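You operate a simulated robot arm through the tools that you are given. There is no shell and no other tool.

Carry out the task below with a simulated robot arm. There is one attempt and no reset: what you move stays moved.

Task
Unplug the grinder; grey plug into socket 3, black plug into 4.
Fine: switch the strip off first; it ends off; lay the red plug before the grinder.

The check looks at the end state, three seconds after you hand in, the way a careful person would. Anything else that was tipped, shoved, dropped, spilled or broken makes it a failure.

Robot
A 7-joint arm with a three-finger gripper, fixed in place. Base frame: the origin is on the floor under the middle of its stand, x ahead of it, y to its left, z up; the work surface is at about z = 0.745. Readings come in m, rad, newtons and seconds.
It reaches about 1.342 m from its shoulder. Its first joint turns from -2.897 to 2.897 rad. Payload 2.69 kg.
Tool frame: the origin (TCP) lies between the finger pads and is the grasp point; the fingertips stand 0.03 m ahead of it; z points along the fingers, y is the line along which they close. The gripper opens to 0.128 m; its body begins 0.117 m behind the TCP.
Orientation is told as [roll, pitch, yaw] about the base's x, y, z axes, in that order, counted from this pose: with the fingers straight down and closing along the base's y, the tool's x points along the base's -x, its y along +y and its z along -z.

Tools
- The arm moves only by the tool nudge_tool. Its argument "deltas" is a list of rows, each a list of 7 numbers: the shift along the tool's x, y, z in units of 25 mm (1.0 is 25 mm), then the turn, a rotation vector about the tool's x, y, z in units of 5 degrees (1.0 is 5 degrees), then the opening, from 0 (shut) to 1 (fully open). In form: [[x, y, z, wx, wy, wz, grip], ...]. A call has 1 to 20 rows; each row shifts and turns the commanded pose from where the row before left it, along the tool's axes as they then stand. A call with a number of a shift or a turn outside -1 to 1 is refused whole. Rows are played at 5 a second. More than 0.05 m and 0.15 rad between two rows, or a gripper value outside its range, and nothing of the call is played. Where a pose cannot be reached the arm comes as near as it can. A force on the tool above 90 N (or 10 N above the force at the start of the call, whichever is more), or a blocked arm, ends the call early, and 0.2 s more pass. The fingers move at their own pace (about 0.127 m/s each) and stop on an object; they squeeze with about 33 N. The grip force told is the motor's: it shows also when the fingers shut on nothing. Time passes only in rows, and 0.2 s behind the last, so rows that do not move let the fingers close. It gives the time, the measured TCP pose, the force on the tool (base axes), the opening and the grip force at its end, in the units of the frame above (readings bear some noise), with the torque about the TCP (base axes, N m) and any sound that the robot's microphone picked up.
- Cameras (640 x 400 px; columns grow to the right, rows downward): "scene" is fixed at [0.4004, -0.6493, 1.5129]; the picture's right is [0.90, -0.44, 0.00], its down [-0.20, -0.41, -0.89] and it looks along [0.39, 0.80, -0.46] (base axes); focal length 310 px, centre (320, 200). "wrist" rides on the gripper at [0.058, 0.054, -0.131] in the tool frame; the picture's right is [-0.68, 0.74, 0.00], its down [-0.62, -0.57, -0.55] and it looks along [-0.40, -0.37, 0.84] (tool axes); focal length 234 px, centre (320, 200). There is no depth. A picture from a camera that has moved, and an enlarged one, comes with that camera's place and axes in the base frame and with its lens.
- capture(camera): a new picture of that camera. It takes no simulated time.
- slide_trunk(by): moves the trunk up (or, below 0, down) by that many m; the arm rides with it, the base frame stays. It gives what a move gives, with no picture.
- zoom(camera, box): a new picture of the part [left, top, right, bottom] of that camera's present view, enlarged. It takes no simulated time.
- finish_job(): hands the job in; it is judged then, once.

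Nothing tells you positions but the pictures and the camera data. Unless the task says otherwise, let go and move clear before handing in.

The tools are called after "Emit:" as a command line: name --pt "numbers of a row" for each row, then --argument value for the rest, lists and objects as JSON in quotes. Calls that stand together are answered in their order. nudge_tool: Moves the arm, as the interface text tells. Its arguments: {"type":"object","properties":{"deltas":{"type":"array","items":{"type":"array","items":{"type":"number"}}}},"required":["deltas"]} The other tools are called the same way: slide_trunk (by) moves the trunk up or down; capture (camera) takes a picture; zoom (camera, box) takes an enlarged picture of a part of a camera's view; finish_job () hands the job in.

At the start:

```text
t: 0.0
ee_pos: [0.4422, 0.3915, 1.0419]
tool_rot: [0.002, 0.0, 0.0]
force: [0.2, -0.6, 0.3]
moment: [0.01, 0.05, 0.02]
width: 0.1278
finger_force: 0.1
trunk travel left (down, up): [-0.15, 0.2]
```

scene: 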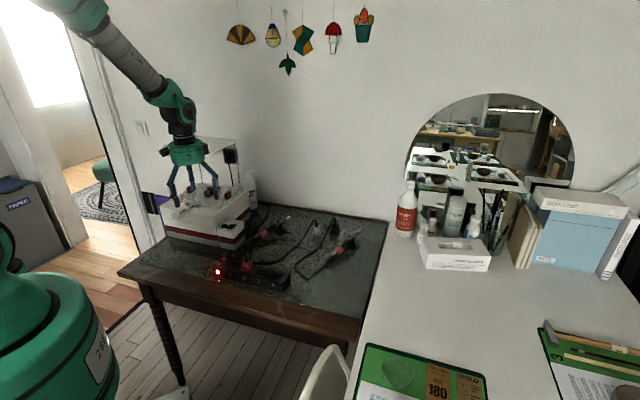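
wrist: 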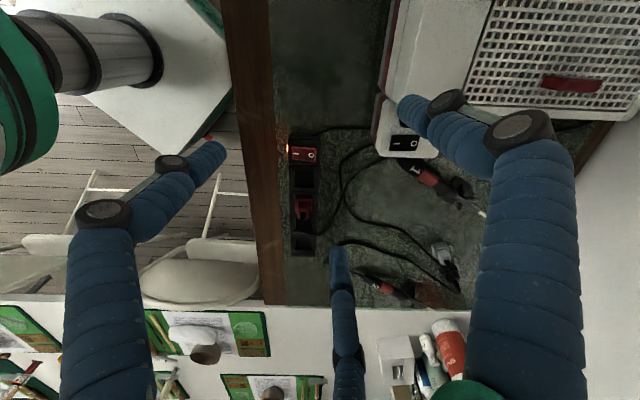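

I see a dark table with a power strip (lit red switch), some tools and cords, and a machine with its own switch. I'll look closer before moving anything.

Emit:
zoom --camera "scene" --box '[180, 180, 400, 318]'

Emit:
zoom --camera "wrist" --box '[260, 110, 500, 310]'

Emit:
zoom --camera "scene" --box '[200, 240, 310, 309]'

Emit:
zoom --camera "wrist" --box '[270, 130, 350, 270]'

```text
2.90 times, centred on (290, 249) of scene
camera zoom: at [0.4004, -0.6493, 1.5129], right [0.9, -0.44, 0.0], down [-0.2, -0.41, -0.89], along [0.39, 0.8, -0.46], focal length 900 px, centre (407, 58)
```

zoom: 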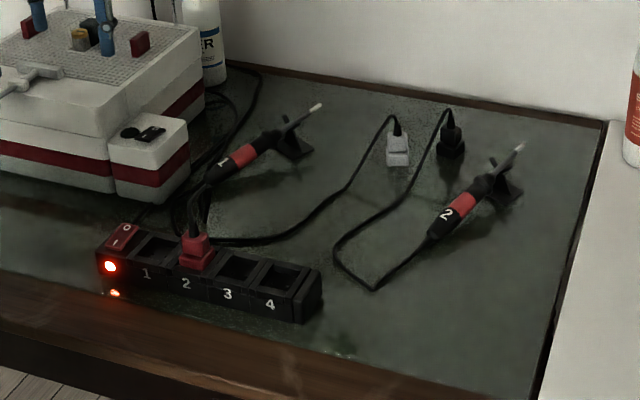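

```text
2.00 times, centred on (380, 210) of wrist
camera zoom: at [0.3828, 0.446, 1.1719], right [0.68, 0.74, 0.0], down [0.62, -0.57, 0.55], along [0.4, -0.37, -0.84], focal length 468 px, centre (200, 180)
```

zoom: 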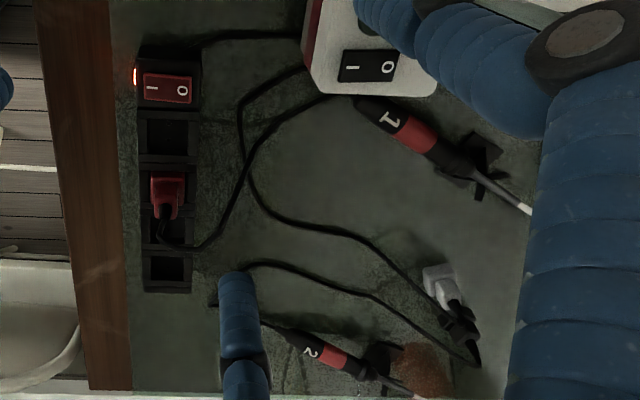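

```text
5.80 times, centred on (255, 274) of scene
camera zoom: at [0.4004, -0.6493, 1.5129], right [0.9, -0.44, 0.0], down [-0.2, -0.41, -0.89], along [0.39, 0.8, -0.46], focal length 1800 px, centre (697, -232)
```

zoom: 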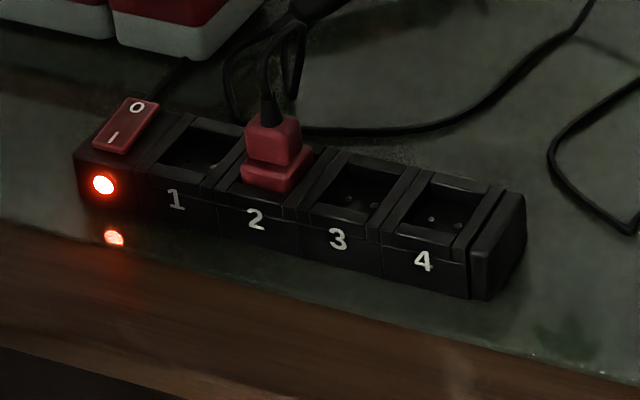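

```text
2.86 times, centred on (310, 200) of wrist
camera zoom: at [0.3828, 0.446, 1.1719], right [0.68, 0.74, 0.0], down [0.62, -0.57, 0.55], along [0.4, -0.37, -0.84], focal length 669 px, centre (349, 200)
```

zoom: 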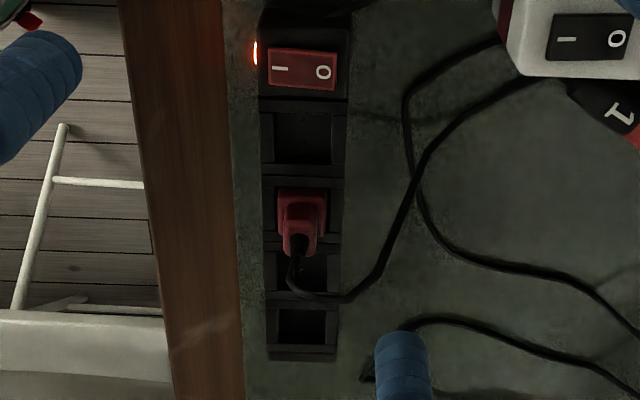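

The strip lies diagonally on the table (about −45° in the base frame), with the rocker switch on (lit), the red plug in socket 2, and grey and black plugs lying loose at the back. I'll close the gripper in the air to learn how the fingers come together, and look again.

Emit:
nudge_tool --pt "0 0 -1 0 0 0 0" --pt "0 0 -1 0 0 0 0" --pt "0 0 -1 0 0 0 0" --pt "0 0 -1 0 0 0 0" --pt "0 0 0 0 0 0 0" --pt "0 0 0 0 0 0 0"

Emit:
capture --camera "wrist"

Emit:
zoom --camera "scene" --box '[130, 100, 290, 200]'

Emit:
zoom --camera "scene" --box '[130, 180, 290, 280]'

```text
t: 1.4
ee_pos: [0.4424, 0.3908, 1.1424]
tool_rot: [0.0, 0.001, 0.0]
force: [0.9, 0.1, -0.3]
moment: [0.01, 0.02, 0.01]
width: 0.002
finger_force: 31.5
trunk travel left (down, up): [-0.15, 0.2]
```

```text
taken
camera wrist: at [0.3837, 0.4453, 1.2719], right [0.68, 0.74, 0.0], down [0.62, -0.57, 0.55], along [0.4, -0.37, -0.84], focal length 234 px, centre (320, 200)
```

wrist: 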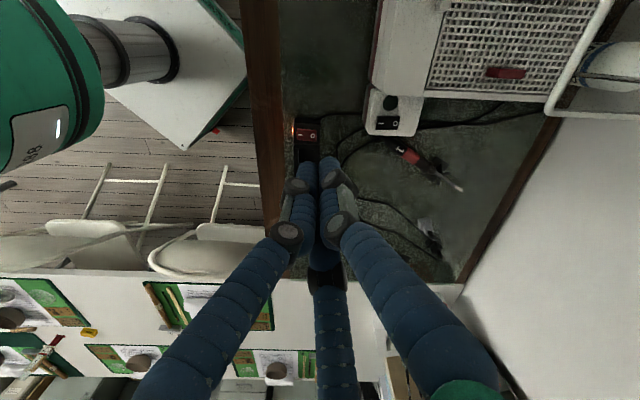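

```text
4.00 times, centred on (210, 150) of scene
camera zoom: at [0.4004, -0.6493, 1.5129], right [0.9, -0.44, 0.0], down [-0.2, -0.41, -0.89], along [0.39, 0.8, -0.46], focal length 1242 px, centre (760, 400)
```

zoom: 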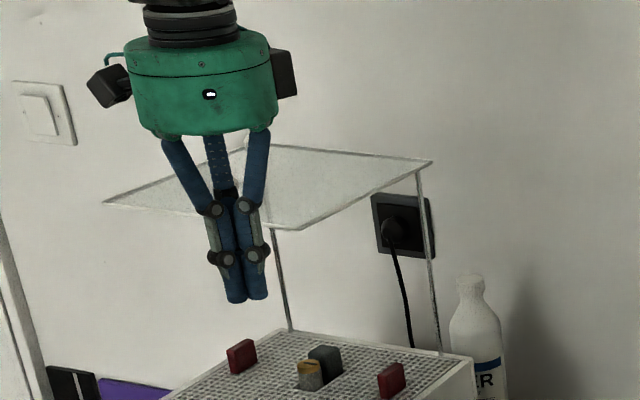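

```text
4.00 times, centred on (210, 230) of scene
camera zoom: at [0.4004, -0.6493, 1.5129], right [0.9, -0.44, 0.0], down [-0.2, -0.41, -0.89], along [0.39, 0.8, -0.46], focal length 1242 px, centre (760, 80)
```

zoom: 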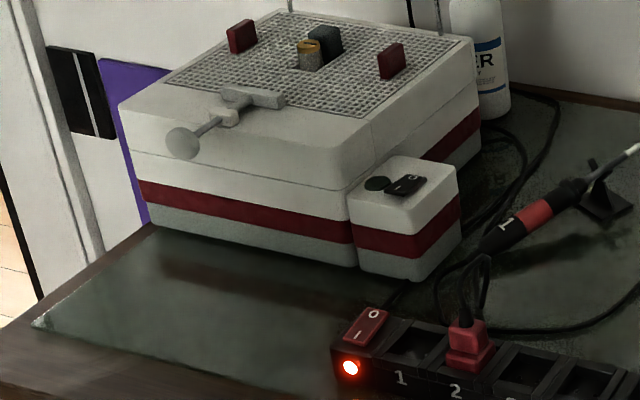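

The white box is a glass grinder (grid, bit, shield) with free table in front of it; 1 and 2 are soldering irons whose cords end in loose plugs. I'll turn the tool so its closing line stands across the strip, and open up to look at the plugs and cords closely.

Emit:
nudge_tool --pt "0 0 0 0 0 1 1" --pt "0 0 0 0 0 1 1" --pt "0 0 0 0 0 1 1" --pt "0 0 0 0 0 1 1" --pt "0 0 0 0 0 1 1" --pt "0 0 0 0 0 1 1" --pt "0 0 0 0 0 1 1" --pt "0 0 0 0 0 1 1" --pt "0 0 0 0 0 1 1" --pt "-1 0 0 0 0 0 1" --pt "-1 0 0 0 0 0 1" --pt "-1 0 0 0 0 0 1" --pt "-1 0 0 0 0 0 1" --pt "-1 0 0 0 0 0 1" --pt "-1 0 0 0 0 0 1" --pt "-1 0 0 0 0 0 1"

Emit:
capture --camera "wrist"

Emit:
capture --camera "scene"

```text
t: 4.8
ee_pos: [0.5658, 0.2689, 1.1427]
tool_rot: [0.0, -0.001, -0.785]
force: [-0.7, -0.7, -0.2]
moment: [-0.05, -0.02, -0.03]
width: 0.128
finger_force: 0.1
trunk travel left (down, up): [-0.15, 0.2]
```

```text
taken
camera wrist: at [0.5618, 0.3484, 1.2719], right [1.0, 0.04, 0.0], down [0.04, -0.84, 0.55], along [0.02, -0.55, -0.84], focal length 234 px, centre (320, 200)
```

wrist: 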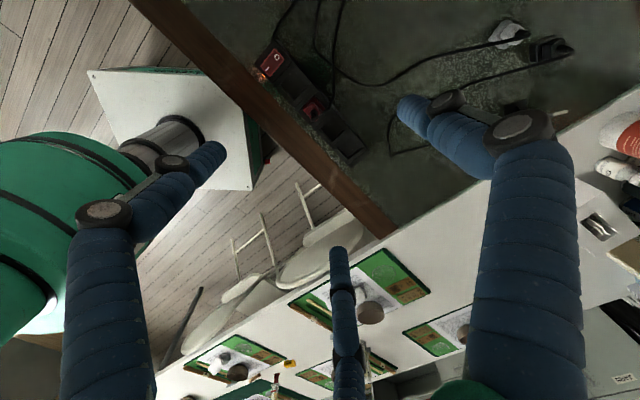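

```text
taken
```

scene: 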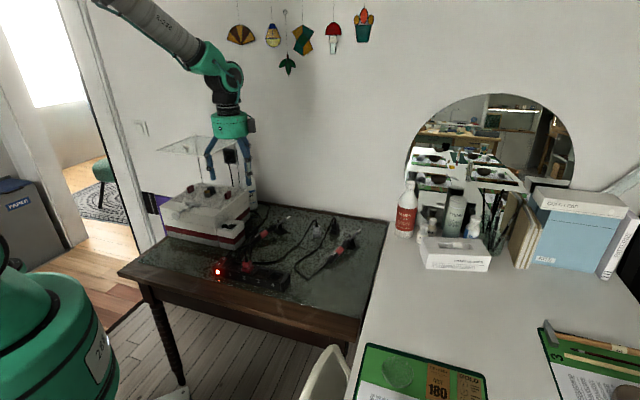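

The wrist camera is looking past the strip; I'll shift the tool back over the space beside the grinder (below the shield line, well in front of it) so that the strip and cords come into the view.

Emit:
nudge_tool --pt "1 1 0.5 0 0 0 1" --pt "1 1 0.5 0 0 0 1" --pt "1 1 0.5 0 0 0 1" --pt "1 1 0.5 0 0 0 1" --pt "0.8 1 0.5 0 0 0 1"

Emit:
capture --camera "wrist"

Emit:
zoom --camera "wrist" --box '[200, 60, 440, 210]'

Emit:
capture --camera "scene"

```text
t: 6.0
ee_pos: [0.5707, 0.4413, 1.0791]
tool_rot: [-0.001, 0.001, -0.786]
force: [-0.1, 0.2, -0.7]
moment: [0.0, 0.01, 0.01]
width: 0.1278
finger_force: 0.0
trunk travel left (down, up): [-0.15, 0.2]
```

```text
taken
camera wrist: at [0.5651, 0.5215, 1.2094], right [1.0, 0.04, 0.0], down [0.04, -0.84, 0.55], along [0.02, -0.55, -0.84], focal length 234 px, centre (320, 200)
```

wrist: 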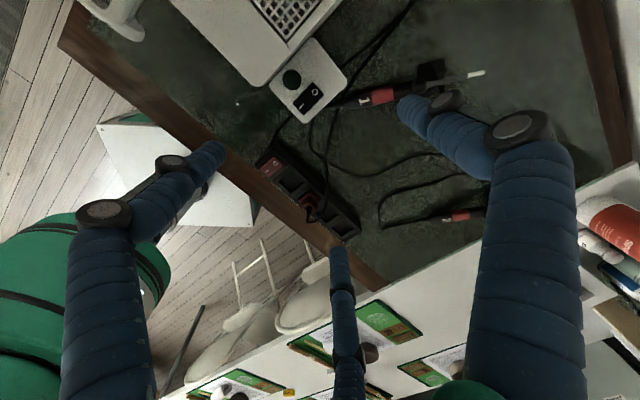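

```text
2.67 times, centred on (320, 135) of wrist
camera zoom: at [0.5651, 0.5215, 1.2094], right [1.0, 0.04, 0.0], down [0.04, -0.84, 0.55], along [0.02, -0.55, -0.84], focal length 624 px, centre (320, 373)
```

zoom: 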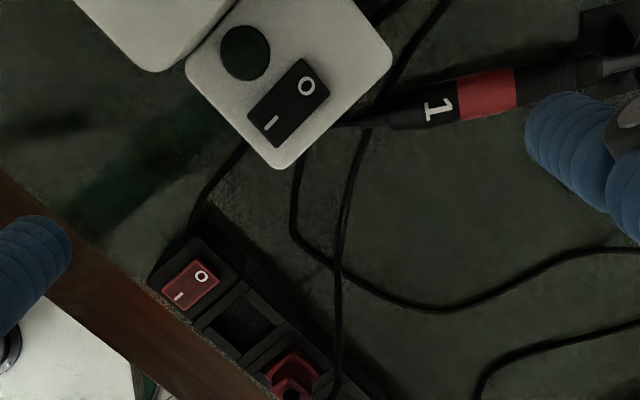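

```text
taken
```

scene: 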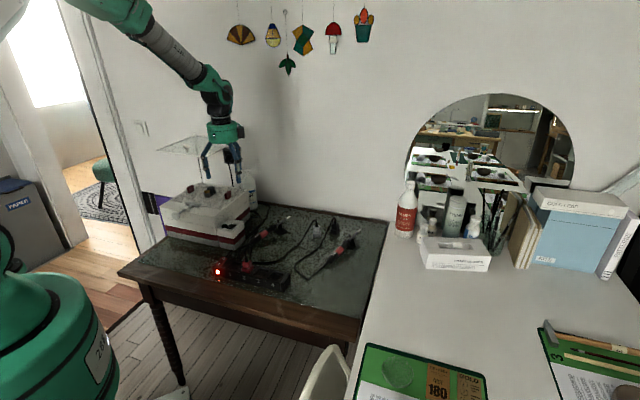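

I can see the red plug's cord run under the tail of iron 1 and the grey plug's cord near the grinder's switch box. Zooming in to trace these.

Emit:
zoom --camera "wrist" --box '[280, 0, 440, 130]'

Emit:
zoom --camera "wrist" --box '[240, 130, 380, 240]'

Emit:
zoom --camera "scene" --box '[230, 195, 310, 275]'

Emit:
zoom --camera "scene" --box '[290, 205, 370, 285]'

```text
3.08 times, centred on (360, 65) of wrist
camera zoom: at [0.5651, 0.5215, 1.2094], right [1.0, 0.04, 0.0], down [0.04, -0.84, 0.55], along [0.02, -0.55, -0.84], focal length 720 px, centre (197, 615)
```

zoom: 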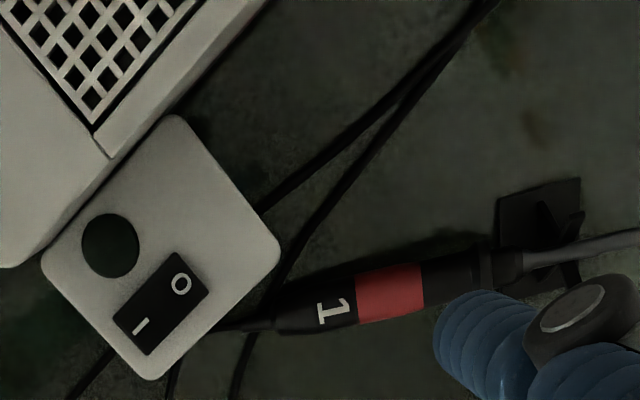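

```text
3.64 times, centred on (310, 185) of wrist
camera zoom: at [0.5651, 0.5215, 1.2094], right [1.0, 0.04, 0.0], down [0.04, -0.84, 0.55], along [0.02, -0.55, -0.84], focal length 852 px, centre (356, 254)
```

zoom: 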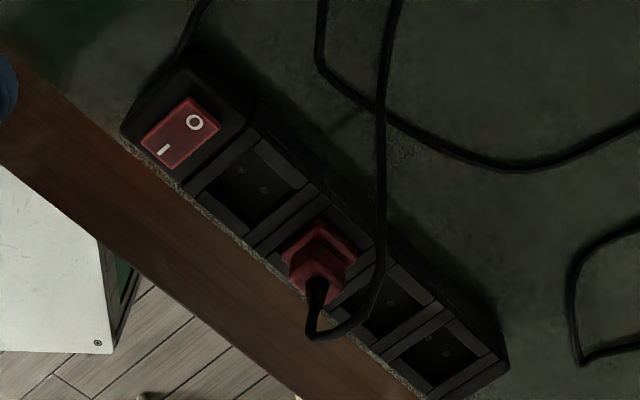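

```text
5.00 times, centred on (270, 235) of scene
camera zoom: at [0.4004, -0.6493, 1.5129], right [0.9, -0.44, 0.0], down [-0.2, -0.41, -0.89], along [0.39, 0.8, -0.46], focal length 1552 px, centre (570, 25)
```

zoom: 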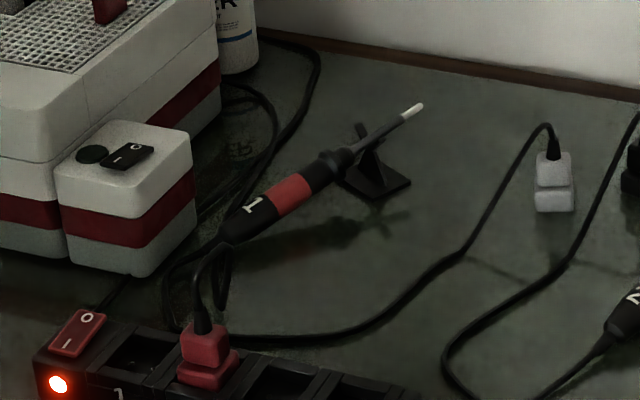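

```text
5.00 times, centred on (330, 245) of scene
camera zoom: at [0.4004, -0.6493, 1.5129], right [0.9, -0.44, 0.0], down [-0.2, -0.41, -0.89], along [0.39, 0.8, -0.46], focal length 1552 px, centre (270, -25)
```

zoom: 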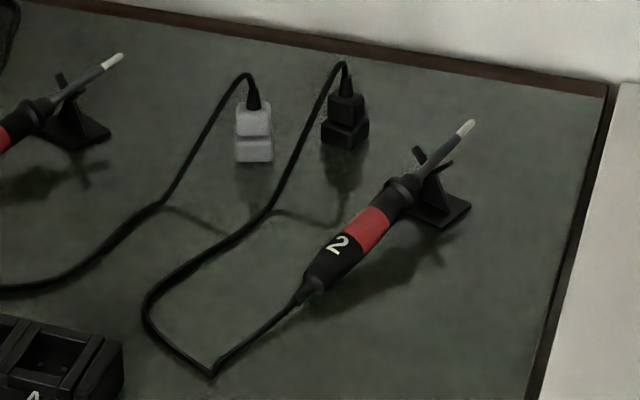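

Grey's cord belongs to iron 1, black's to iron 2, and red's runs round behind to the grinder. The loose plugs seem to stand upright at about (0.89, 0.39) and (0.98, 0.38); I'll fly over for a close look at them.

Emit:
nudge_tool --pt "-0.955 0.56 0 0 0 0 1" --pt "-0.955 0.56 0 0 0 0 1" --pt "-0.955 0.56 0 0 0 0 1" --pt "-0.955 0.56 0 0 0 0 1" --pt "-0.955 0.56 0 0 0 0 1" --pt "-0.955 0.56 0 0 0 0 1" --pt "-0.955 0.56 0 0 0 0 1" --pt "-0.955 0.56 0 0 0 0 1" --pt "-0.955 0.56 0.7 0 0 0 1" --pt "-0.955 0.56 0.7 0 0 0 1" --pt "-0.955 0.56 0.8 0 0 0 1" --pt "-0.955 0.56 0.9 0 0 0 1" --pt "-0.955 0.56 0.9 0 0 0 1"

Emit:
capture --camera "wrist"

Emit:
zoom --camera "wrist" --box '[230, 0, 410, 150]'

```text
t: 8.8
ee_pos: [0.9181, 0.349, 0.9814]
tool_rot: [0.0, -0.001, -0.785]
force: [-0.2, -0.2, 0.6]
moment: [0.0, -0.05, -0.03]
width: 0.1278
finger_force: 0.1
trunk travel left (down, up): [-0.15, 0.2]
```

```text
taken
camera wrist: at [0.9135, 0.4292, 1.1119], right [1.0, 0.04, 0.0], down [0.04, -0.84, 0.55], along [0.02, -0.55, -0.84], focal length 234 px, centre (320, 200)
```

wrist: 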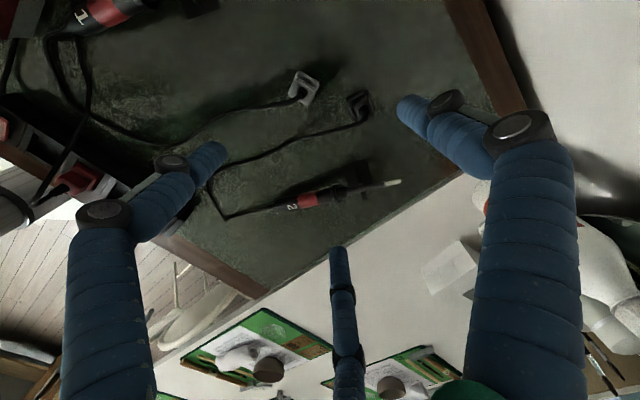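

```text
2.67 times, centred on (320, 75) of wrist
camera zoom: at [0.9135, 0.4292, 1.1119], right [1.0, 0.04, 0.0], down [0.04, -0.84, 0.55], along [0.02, -0.55, -0.84], focal length 624 px, centre (320, 533)
```

zoom: 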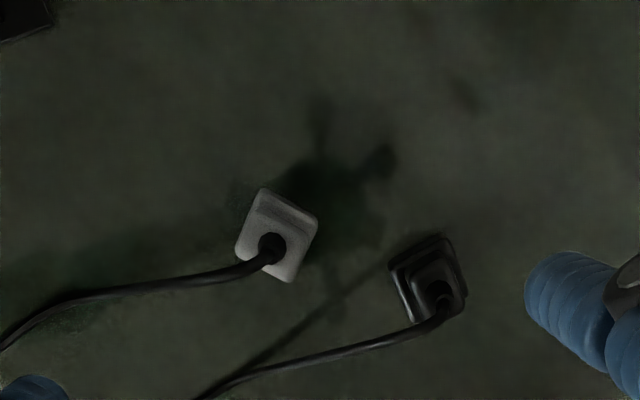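

Both loose plugs stand upright with the cord out of the top; grey is turned about +19° and black about −19° from the strip's line. I'll zoom in on the plugs and on the socket recesses to learn the exact shapes.

Emit:
zoom --camera "scene" --box '[325, 212, 373, 242]'

Emit:
zoom --camera "scene" --box '[212, 252, 260, 282]'

Emit:
zoom --camera "scene" --box '[245, 262, 293, 292]'

Emit:
zoom --camera "wrist" --box '[285, 60, 375, 130]'

```text
13.33 times, centred on (349, 227) of scene
camera zoom: at [0.4004, -0.6493, 1.5129], right [0.9, -0.44, 0.0], down [-0.2, -0.41, -0.89], along [0.39, 0.8, -0.46], focal length 4139 px, centre (-67, -160)
```

zoom: 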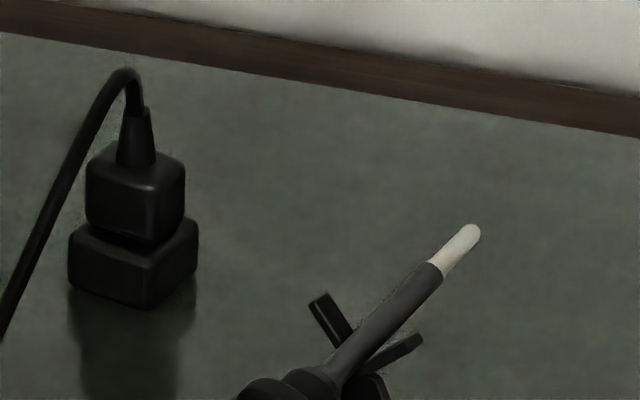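

```text
13.33 times, centred on (236, 267) of scene
camera zoom: at [0.4004, -0.6493, 1.5129], right [0.9, -0.44, 0.0], down [-0.2, -0.41, -0.89], along [0.39, 0.8, -0.46], focal length 4139 px, centre (1440, -693)
```

zoom: 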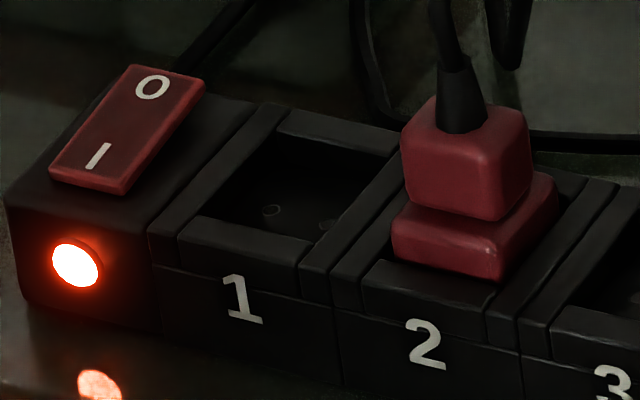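

```text
13.33 times, centred on (269, 277) of scene
camera zoom: at [0.4004, -0.6493, 1.5129], right [0.9, -0.44, 0.0], down [-0.2, -0.41, -0.89], along [0.39, 0.8, -0.46], focal length 4139 px, centre (1000, -827)
```

zoom: 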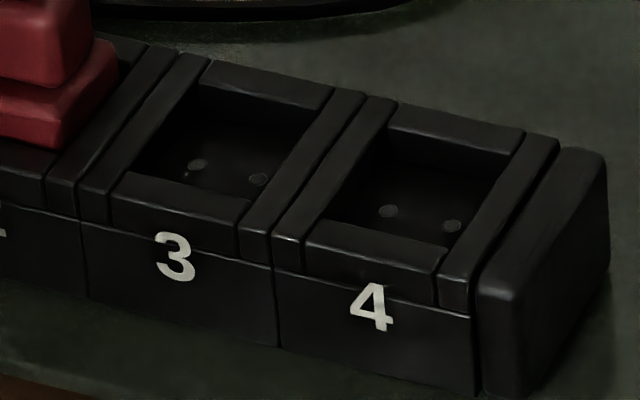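

```text
5.71 times, centred on (330, 95) of wrist
camera zoom: at [0.9135, 0.4292, 1.1119], right [1.0, 0.04, 0.0], down [0.04, -0.84, 0.55], along [0.02, -0.55, -0.84], focal length 1338 px, centre (263, 800)
```

zoom: 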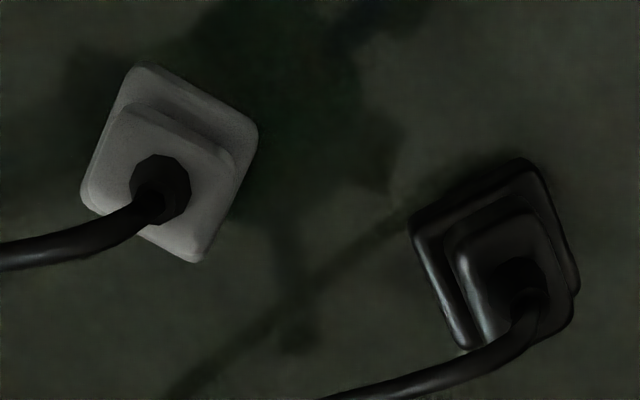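

The sockets are shallow recesses with two holes in line with the strip, and each plug is a 32 mm base with a 24 mm upper block. First the switch: its raised "0" end is the rear end, at about (0.486, 0.333, 0.79). I'll bring the single finger above it.

Emit:
nudge_tool --pt "0.787 -0.936 0 0 0 0 1" --pt "0.787 -0.936 0 0 0 0 1" --pt "0.787 -0.936 0 0 0 0 1" --pt "0.787 -0.936 0 0 0 0 1" --pt "0.787 -0.936 0 0 0 0 1" --pt "0.787 -0.936 0 0 0 0 1" --pt "0.787 -0.936 0 0 0 0 1" --pt "0.787 -0.936 0 0 0 0 1" --pt "0.787 -0.936 0 0 0 0 1" --pt "0.787 -0.936 0 0 0 0 1" --pt "0.787 -0.936 0 0 0 0 0.4" --pt "0.787 -0.936 0 0 0 0 0.4" --pt "0.787 -0.936 0 0 0 0 0.4" --pt "0.787 -0.936 0 0 0 0 0.4" --pt "0.787 -0.936 0 0 0 0 0.4" --pt "0 0 1 0 0 0 0.4" --pt "0 0 1 0 0 0 0.4" --pt "0 0 1 0 0 0 0.4" --pt "0 0 1 0 0 0 0.4"

Emit:
zoom --camera "scene" --box '[190, 220, 270, 280]'

Emit:
capture --camera "wrist"

```text
t: 12.8
ee_pos: [0.4619, 0.3086, 0.8792]
tool_rot: [0.001, 0.0, -0.786]
force: [0.0, -0.1, 0.3]
moment: [0.02, -0.04, 0.02]
width: 0.0511
finger_force: 0.1
trunk travel left (down, up): [-0.15, 0.2]
```

```text
6.67 times, centred on (230, 250) of scene
camera zoom: at [0.4004, -0.6493, 1.5129], right [0.9, -0.44, 0.0], down [-0.2, -0.41, -0.89], along [0.39, 0.8, -0.46], focal length 2070 px, centre (920, -133)
```

zoom: 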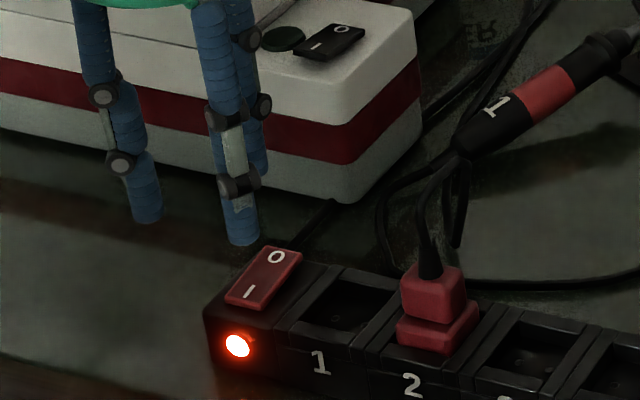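

```text
taken
camera wrist: at [0.457, 0.3897, 1.0096], right [1.0, 0.04, 0.0], down [0.04, -0.84, 0.55], along [0.02, -0.55, -0.84], focal length 234 px, centre (320, 200)
```

wrist: 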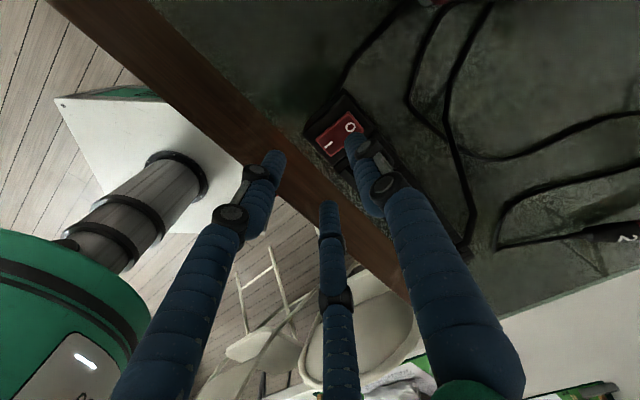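

The single fingertip hangs right above the "0" mark. I'll lower it and press in small steps, watching force, sound and the lamp.

Emit:
nudge_tool --pt "0 0 1 0 0 0 0.4" --pt "0 0 0.8 0 0 0 0.4" --pt "0 0 0.2 0 0 0 0.4" --pt "0 0 0.2 0 0 0 0.4" --pt "0 0 0.2 0 0 0 0.4"

Emit:
zoom --camera "scene" --box '[200, 240, 264, 280]'

Emit:
zoom --camera "wrist" --box '[280, 60, 420, 170]'

```text
t: 14.0
ee_pos: [0.4618, 0.3103, 0.8203]
tool_rot: [0.0, 0.001, -0.783]
force: [0.6, 2.7, 6.2]
moment: [0.26, -0.13, 0.06]
width: 0.0535
finger_force: 1.6
trunk travel left (down, up): [-0.15, 0.2]
heard: click
```

```text
10.00 times, centred on (232, 260) of scene
camera zoom: at [0.4004, -0.6493, 1.5129], right [0.9, -0.44, 0.0], down [-0.2, -0.41, -0.89], along [0.39, 0.8, -0.46], focal length 3104 px, centre (1200, -400)
```

zoom: 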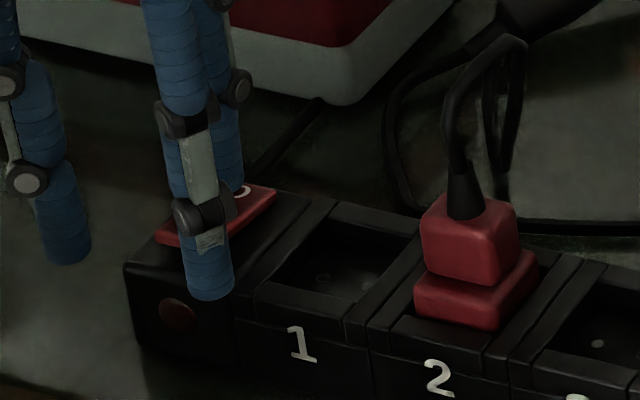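

```text
3.64 times, centred on (350, 115) of wrist
camera zoom: at [0.457, 0.3914, 0.9511], right [1.0, 0.04, 0.0], down [0.03, -0.84, 0.55], along [0.02, -0.55, -0.84], focal length 852 px, centre (211, 509)
```

zoom: 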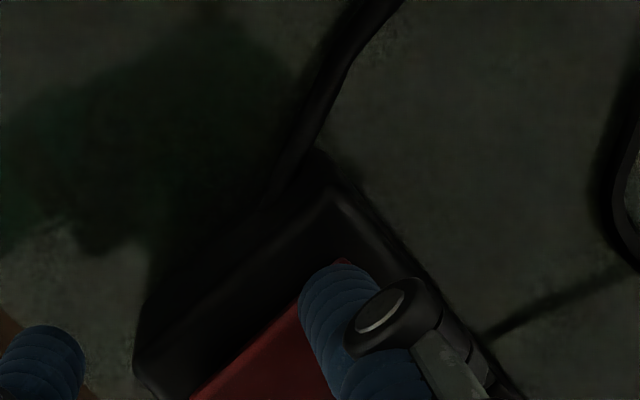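

A click, and the lamp went dark: the strip is off. I'll lift straight up and check it.

Emit:
nudge_tool --pt "0 0 -0.5 0 0 0 0.4" --pt "0 0 -1 0 0 0 0.4" --pt "0 0 -1 0 0 0 0.4" --pt "0 0 -1 0 0 0 0.4" --pt "0 0 -1 0 0 0 0.4" --pt "0 0 -0.5 0 0 0 1"

Emit:
zoom --camera "scene" --box '[205, 240, 285, 290]'

Emit:
zoom --camera "wrist" --box '[280, 60, 420, 170]'

```text
t: 15.4
ee_pos: [0.4598, 0.3119, 0.9437]
tool_rot: [0.001, 0.0, -0.787]
force: [0.1, 0.7, 0.0]
moment: [-0.02, 0.03, 0.04]
width: 0.1282
finger_force: 0.0
trunk travel left (down, up): [-0.15, 0.2]
```

```text
8.00 times, centred on (245, 265) of scene
camera zoom: at [0.4004, -0.6493, 1.5129], right [0.9, -0.44, 0.0], down [-0.2, -0.41, -0.89], along [0.39, 0.8, -0.46], focal length 2484 px, centre (920, -320)
```

zoom: 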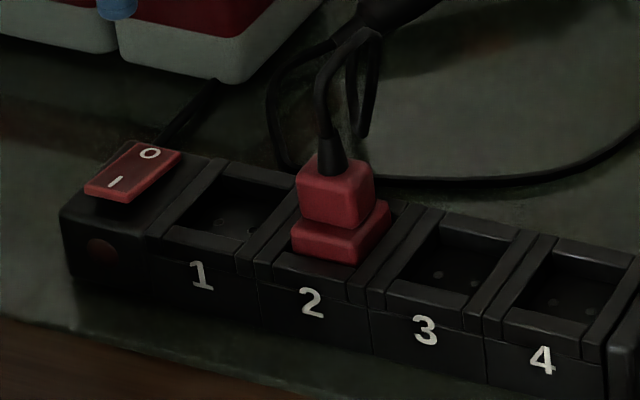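

```text
3.64 times, centred on (350, 115) of wrist
camera zoom: at [0.456, 0.3921, 1.0743], right [1.0, 0.04, 0.0], down [0.04, -0.84, 0.55], along [0.02, -0.55, -0.84], focal length 852 px, centre (211, 509)
```

zoom: 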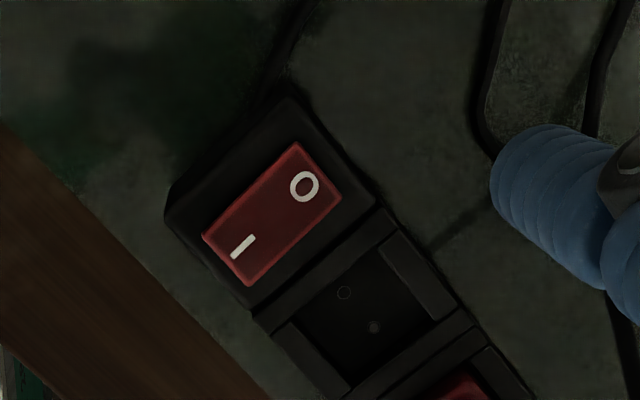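

Strip is off (lamp dark, "0" pressed). Next the red plug in socket 2 (about s-line position (0.552, 0.247)); its cord arcs rearward, so I'll turn the gripper to close along the strip and keep clear of the cord.

Emit:
nudge_tool --pt "0 0 -1 0 0 -1 1" --pt "0 0 0 0 0 -1 1" --pt "0 0 0 0 0 -1 1" --pt "0 0 0 0 0 -1 1" --pt "0 0 0 0 0 -1 1" --pt "0 0 0 0 0 -1 1" --pt "0 0 0 0 0 -1 1" --pt "0 0 0 0 0 -1 1" --pt "0 0 0 0 0 -1 1" --pt "0 0 0 0 0 -1 1" --pt "0 0 0 0 0 -1 1" --pt "0 0 0 0 0 -1 1" --pt "0 0 0 0 0 -1 1" --pt "0 0 0 0 0 -1 1" --pt "0 0 0 0 0 -1 1" --pt "0 0 0 0 0 -1 1" --pt "0 0 0 0 0 -1 1" --pt "0 0 0 0 0 -1 1" --pt "0 0 0 0 0 0 1"

```text
t: 19.4
ee_pos: [0.461, 0.3119, 0.9694]
tool_rot: [-0.001, -0.001, 0.789]
force: [-0.2, -0.6, 0.0]
moment: [0.02, 0.01, 0.0]
width: 0.128
finger_force: 0.0
trunk travel left (down, up): [-0.15, 0.2]
```

Emit:
nudge_tool --pt "-0.19 -0.88 0 0 0 0 1" --pt "-0.19 -0.88 0 0 0 0 1" --pt "-0.19 -0.88 0 0 0 0 1" --pt "-0.19 -0.88 0 0 0 0 1" --pt "0 -0.88 0 0 0 0 1" --pt "0 0 0 0 0 0 1"

Emit:
capture --camera "wrist"

Emit:
zoom --camera "wrist" --box '[240, 60, 400, 200]'

Emit:
zoom --camera "scene" --box '[205, 200, 301, 280]'

```text
t: 20.8
ee_pos: [0.5516, 0.2468, 0.9701]
tool_rot: [-0.001, 0.001, 0.785]
force: [-0.2, 0.9, -0.3]
moment: [0.05, 0.0, 0.0]
width: 0.1281
finger_force: 0.0
trunk travel left (down, up): [-0.15, 0.2]
```

```text
taken
camera wrist: at [0.4717, 0.2441, 1.0997], right [-0.04, 1.0, 0.0], down [0.84, 0.04, 0.55], along [0.55, 0.02, -0.84], focal length 234 px, centre (320, 200)
```

wrist: 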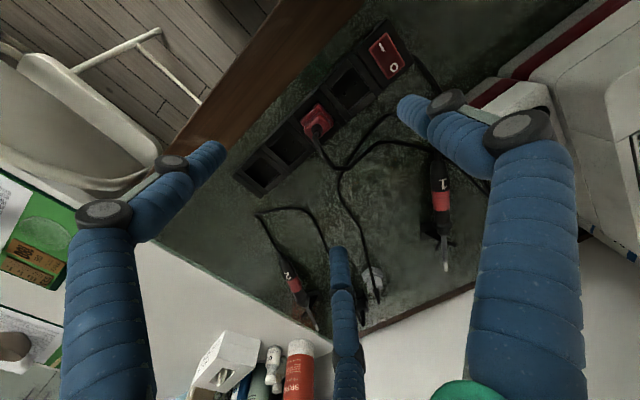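

```text
2.86 times, centred on (320, 130) of wrist
camera zoom: at [0.4717, 0.2441, 1.0997], right [-0.04, 1.0, 0.0], down [0.84, 0.04, 0.55], along [0.55, 0.02, -0.84], focal length 669 px, centre (320, 400)
```

zoom: 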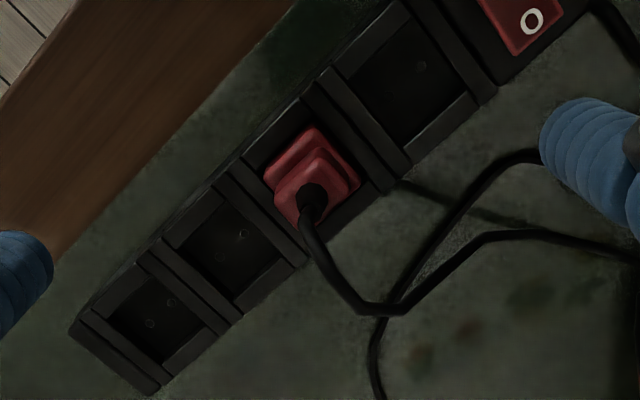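

```text
5.00 times, centred on (253, 240) of scene
camera zoom: at [0.4004, -0.6493, 1.5129], right [0.9, -0.44, 0.0], down [-0.2, -0.41, -0.89], along [0.39, 0.8, -0.46], focal length 1552 px, centre (655, 0)
```

zoom: 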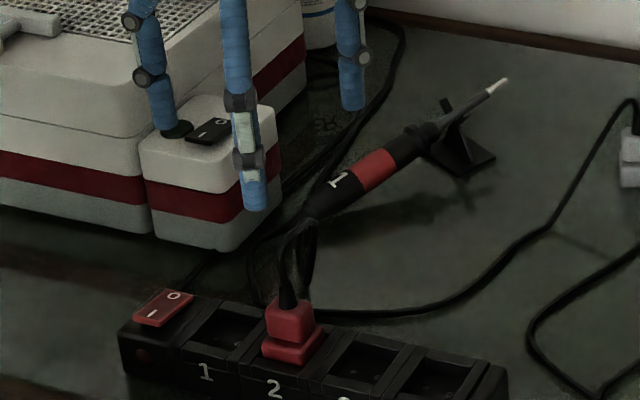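

The red plug sits below the grasp point within about 3 mm and its cord runs rearward, clear of the fingers. I'll fine-adjust and go down so the fingertips stay just above the strip's walls.

Emit:
nudge_tool --pt "0.14 -0.05 0 0 0 0 1" --pt "0 0 1 0 0 0 1" --pt "0 0 1 0 0 0 1" --pt "0 0 1 0 0 0 1" --pt "0 0 1 0 0 0 1" --pt "0 0 1 0 0 0 1" --pt "0 0 0.5 0 0 0 1" --pt "0 0 0.4 0 0 0 1" --pt "0 0 0 0 0 0 1"

Emit:
capture --camera "wrist"

Emit:
zoom --camera "scene" --box '[205, 220, 301, 290]'

```text
t: 22.8
ee_pos: [0.5502, 0.2426, 0.8223]
tool_rot: [0.0, 0.0, 0.785]
force: [-0.3, 0.4, 0.2]
moment: [0.0, 0.0, 0.0]
width: 0.1279
finger_force: 0.0
trunk travel left (down, up): [-0.15, 0.2]
```

```text
taken
camera wrist: at [0.4698, 0.241, 0.9521], right [-0.04, 1.0, 0.0], down [0.84, 0.04, 0.55], along [0.55, 0.02, -0.84], focal length 234 px, centre (320, 200)
```

wrist: 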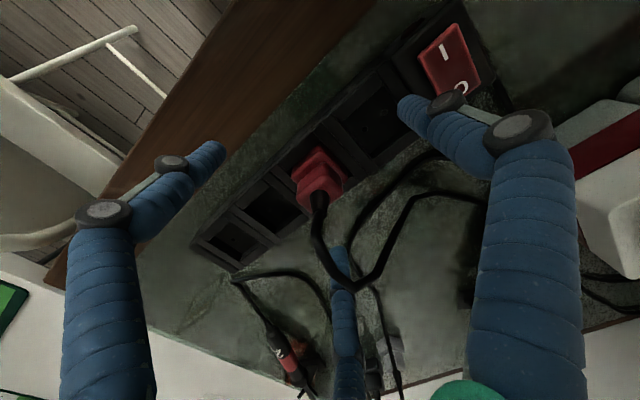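

```text
5.71 times, centred on (253, 255) of scene
camera zoom: at [0.4004, -0.6493, 1.5129], right [0.9, -0.44, 0.0], down [-0.2, -0.41, -0.89], along [0.39, 0.8, -0.46], focal length 1774 px, centre (703, -114)
```

zoom: 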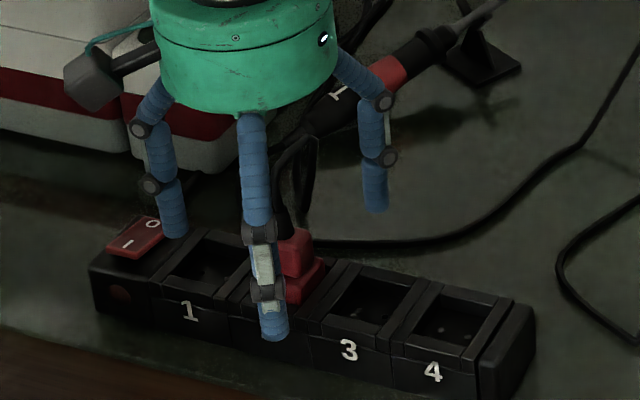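

The three fingers stand at 120°, so the grip centres differently than a two-jaw gripper; I want the plug precisely centred. Zooming in on the plug from the wrist.

Emit:
zoom --camera "wrist" --box '[270, 130, 370, 220]'

Emit:
zoom --camera "scene" --box '[230, 248, 278, 284]'

```text
4.44 times, centred on (320, 175) of wrist
camera zoom: at [0.4698, 0.241, 0.9521], right [-0.04, 1.0, 0.0], down [0.84, 0.04, 0.55], along [0.55, 0.02, -0.84], focal length 1041 px, centre (320, 311)
```

zoom: 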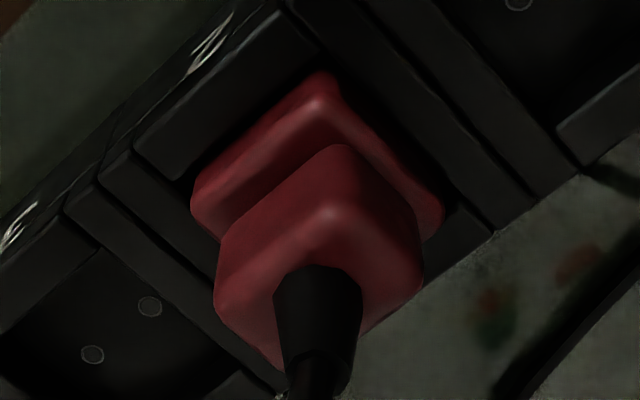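

```text
11.11 times, centred on (254, 266) of scene
camera zoom: at [0.4004, -0.6493, 1.5129], right [0.9, -0.44, 0.0], down [-0.2, -0.41, -0.89], along [0.39, 0.8, -0.46], focal length 3449 px, centre (1053, -533)
```

zoom: 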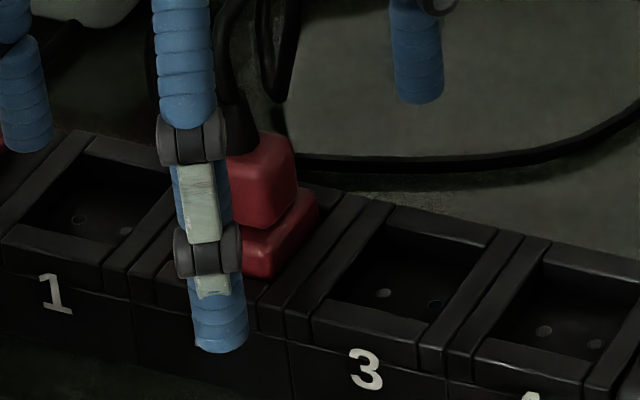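

The plug's centre is at about (0.550, 0.2435) with its top near z = 0.82. I'll raise slightly so the tips take the upper block, then close gently and read the result.

Emit:
nudge_tool --pt "0 -0.09 -0.27 0 0 0 1" --pt "0 0 0 0 0 0 0.5" --pt "0 0 0 0 0 0 0.35" --pt "0 0 0 0 0 0 0.35"

Emit:
zoom --camera "wrist" --box '[250, 110, 390, 220]'

Emit:
zoom --camera "scene" --box '[225, 238, 281, 280]'

```text
t: 23.8
ee_pos: [0.552, 0.2418, 0.829]
tool_rot: [0.001, 0.001, 0.785]
force: [0.0, -0.9, -0.7]
moment: [0.03, 0.04, 0.01]
width: 0.045
finger_force: 0.0
trunk travel left (down, up): [-0.15, 0.2]
```

```text
3.64 times, centred on (320, 165) of wrist
camera zoom: at [0.4715, 0.2391, 0.9588], right [-0.04, 1.0, 0.0], down [0.84, 0.04, 0.55], along [0.55, 0.02, -0.84], focal length 852 px, centre (320, 327)
```

zoom: 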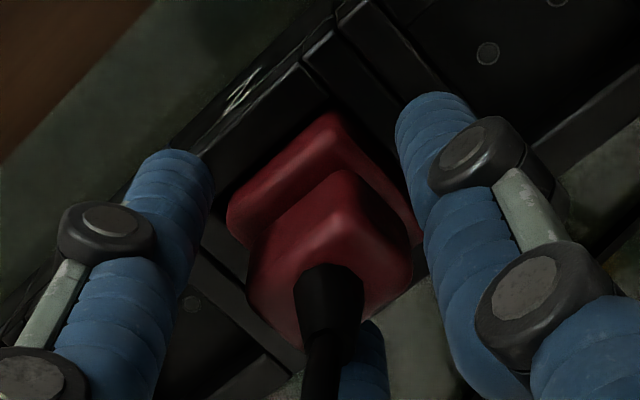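

```text
9.52 times, centred on (253, 259) of scene
camera zoom: at [0.4004, -0.6493, 1.5129], right [0.9, -0.44, 0.0], down [-0.2, -0.41, -0.89], along [0.39, 0.8, -0.46], focal length 2957 px, centre (958, -362)
```

zoom: 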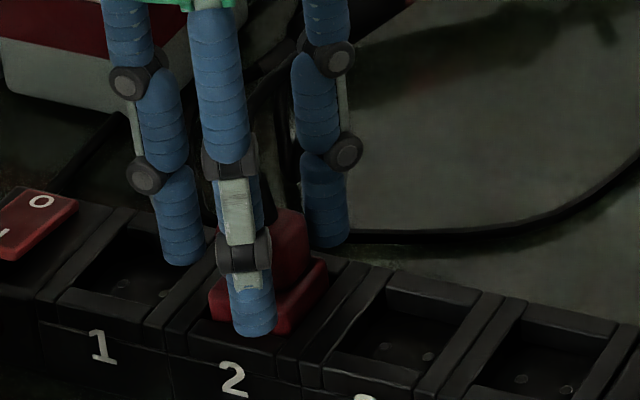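

Emit:
nudge_tool --pt "0 0 0 0 0 0 0.25" --pt "0 0 0 0 0 0 0.15" --pt "0 0 0 0 0 0 0" --pt "0 0 0 0 0 0 0" --pt "0 0 0 0 0 0 0"

Emit:
zoom --camera "wrist" --box '[250, 110, 390, 220]'

Emit:
zoom --camera "scene" --box '[225, 238, 281, 280]'

```text
t: 25.0
ee_pos: [0.5534, 0.242, 0.8296]
tool_rot: [0.001, -0.001, 0.786]
force: [8.6, 11.8, 2.0]
moment: [0.47, -0.37, 0.12]
width: 0.0264
finger_force: 33.0
trunk travel left (down, up): [-0.15, 0.2]
heard: snap
```

```text
3.64 times, centred on (320, 165) of wrist
camera zoom: at [0.4723, 0.2397, 0.959], right [-0.04, 1.0, 0.0], down [0.83, 0.04, 0.55], along [0.55, 0.02, -0.84], focal length 852 px, centre (320, 327)
```

zoom: 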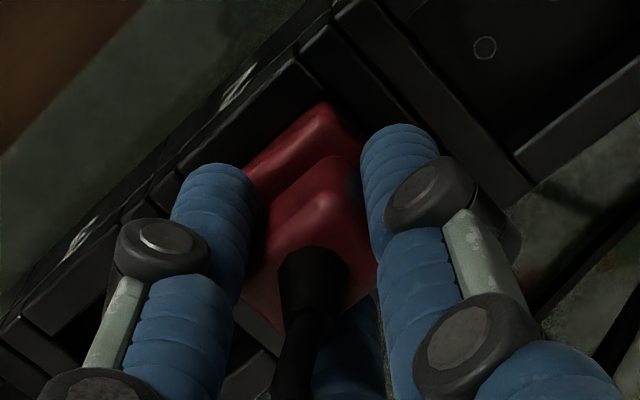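

```text
9.52 times, centred on (253, 259) of scene
camera zoom: at [0.4004, -0.6493, 1.5129], right [0.9, -0.44, 0.0], down [-0.2, -0.41, -0.89], along [0.39, 0.8, -0.46], focal length 2957 px, centre (958, -362)
```

zoom: 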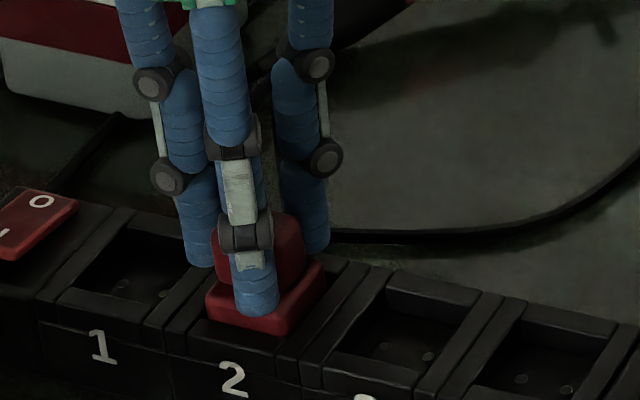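

The grip holds the upper block (26 mm), and a snap was heard, probably the plug letting go of its contacts. I'll lift straight up slowly.

Emit:
nudge_tool --pt "0 0 -0.2 0 0 0 0" --pt "0 0 -0.3 0 0 0 0" --pt "0 0 -0.5 0 0 0 0" --pt "0 0 -0.5 0 0 0 0"

Emit:
zoom --camera "wrist" --box '[250, 110, 390, 220]'

Emit:
zoom --camera "scene" --box '[205, 222, 285, 282]'

```text
t: 26.0
ee_pos: [0.5507, 0.241, 0.8661]
tool_rot: [-0.001, 0.001, 0.786]
force: [0.4, 0.0, -0.8]
moment: [0.01, 0.03, 0.02]
width: 0.026
finger_force: 33.2
trunk travel left (down, up): [-0.15, 0.2]
```

```text
3.64 times, centred on (320, 165) of wrist
camera zoom: at [0.4716, 0.2383, 0.9966], right [-0.04, 1.0, 0.0], down [0.84, 0.04, 0.55], along [0.55, 0.02, -0.84], focal length 852 px, centre (320, 327)
```

zoom: 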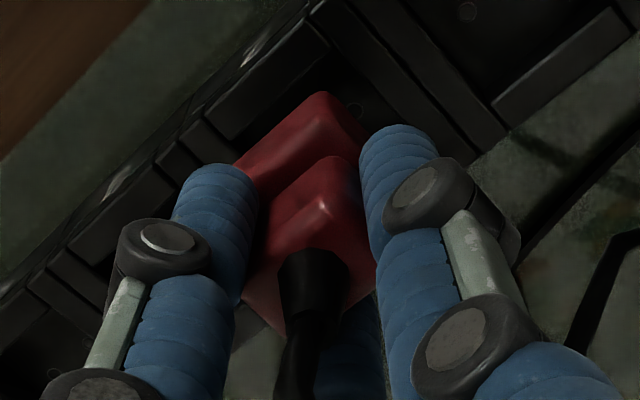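

```text
6.67 times, centred on (245, 252) of scene
camera zoom: at [0.4004, -0.6493, 1.5129], right [0.9, -0.44, 0.0], down [-0.2, -0.41, -0.89], along [0.39, 0.8, -0.46], focal length 2070 px, centre (820, -147)
```

zoom: 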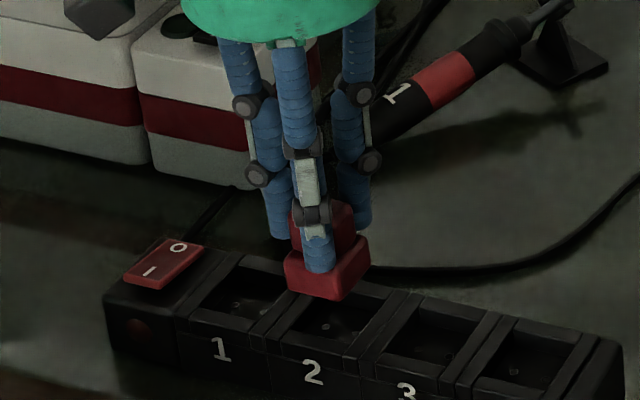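

Red is out cleanly. I'll raise it and carry it leftward along the strip toward the table area before the grinder, checking the cord as I go.

Emit:
nudge_tool --pt "0 0 -1 0 0 0 0" --pt "0 0 -0.5 0 0 0 0" --pt "-0.2 0.8 0 0 0 0 0" --pt "-0.2 0.8 0 0 0 0 0" --pt "-0.2 0.8 0 0 0 0 0" --pt "-0.2 0.8 0 0 0 0 0" --pt "-0.2 0.8 0 0 0 0 0"

Emit:
capture --camera "wrist"

Emit:
zoom --camera "scene" --box '[170, 180, 330, 280]'

```text
t: 27.6
ee_pos: [0.4983, 0.3314, 0.9062]
tool_rot: [0.0, -0.001, 0.786]
force: [0.8, -0.9, -0.8]
moment: [0.02, 0.0, 0.02]
width: 0.0263
finger_force: 33.3
trunk travel left (down, up): [-0.15, 0.2]
```

```text
taken
camera wrist: at [0.4182, 0.3281, 1.036], right [-0.04, 1.0, 0.0], down [0.84, 0.04, 0.55], along [0.55, 0.02, -0.84], focal length 234 px, centre (320, 200)
```

wrist: 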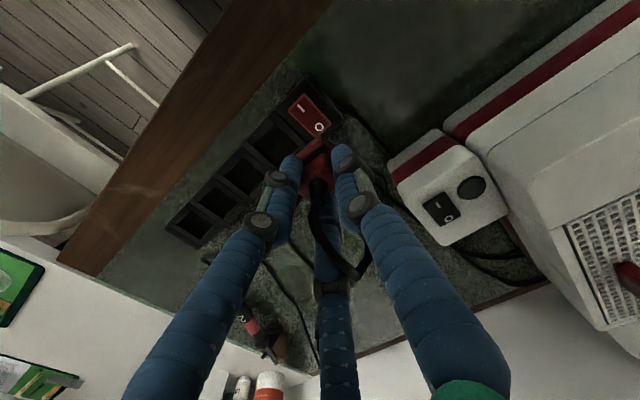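

```text
4.00 times, centred on (250, 230) of scene
camera zoom: at [0.4004, -0.6493, 1.5129], right [0.9, -0.44, 0.0], down [-0.2, -0.41, -0.89], along [0.39, 0.8, -0.46], focal length 1242 px, centre (600, 80)
```

zoom: 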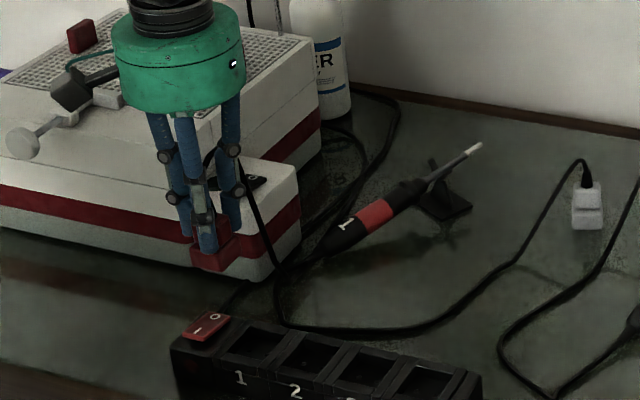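

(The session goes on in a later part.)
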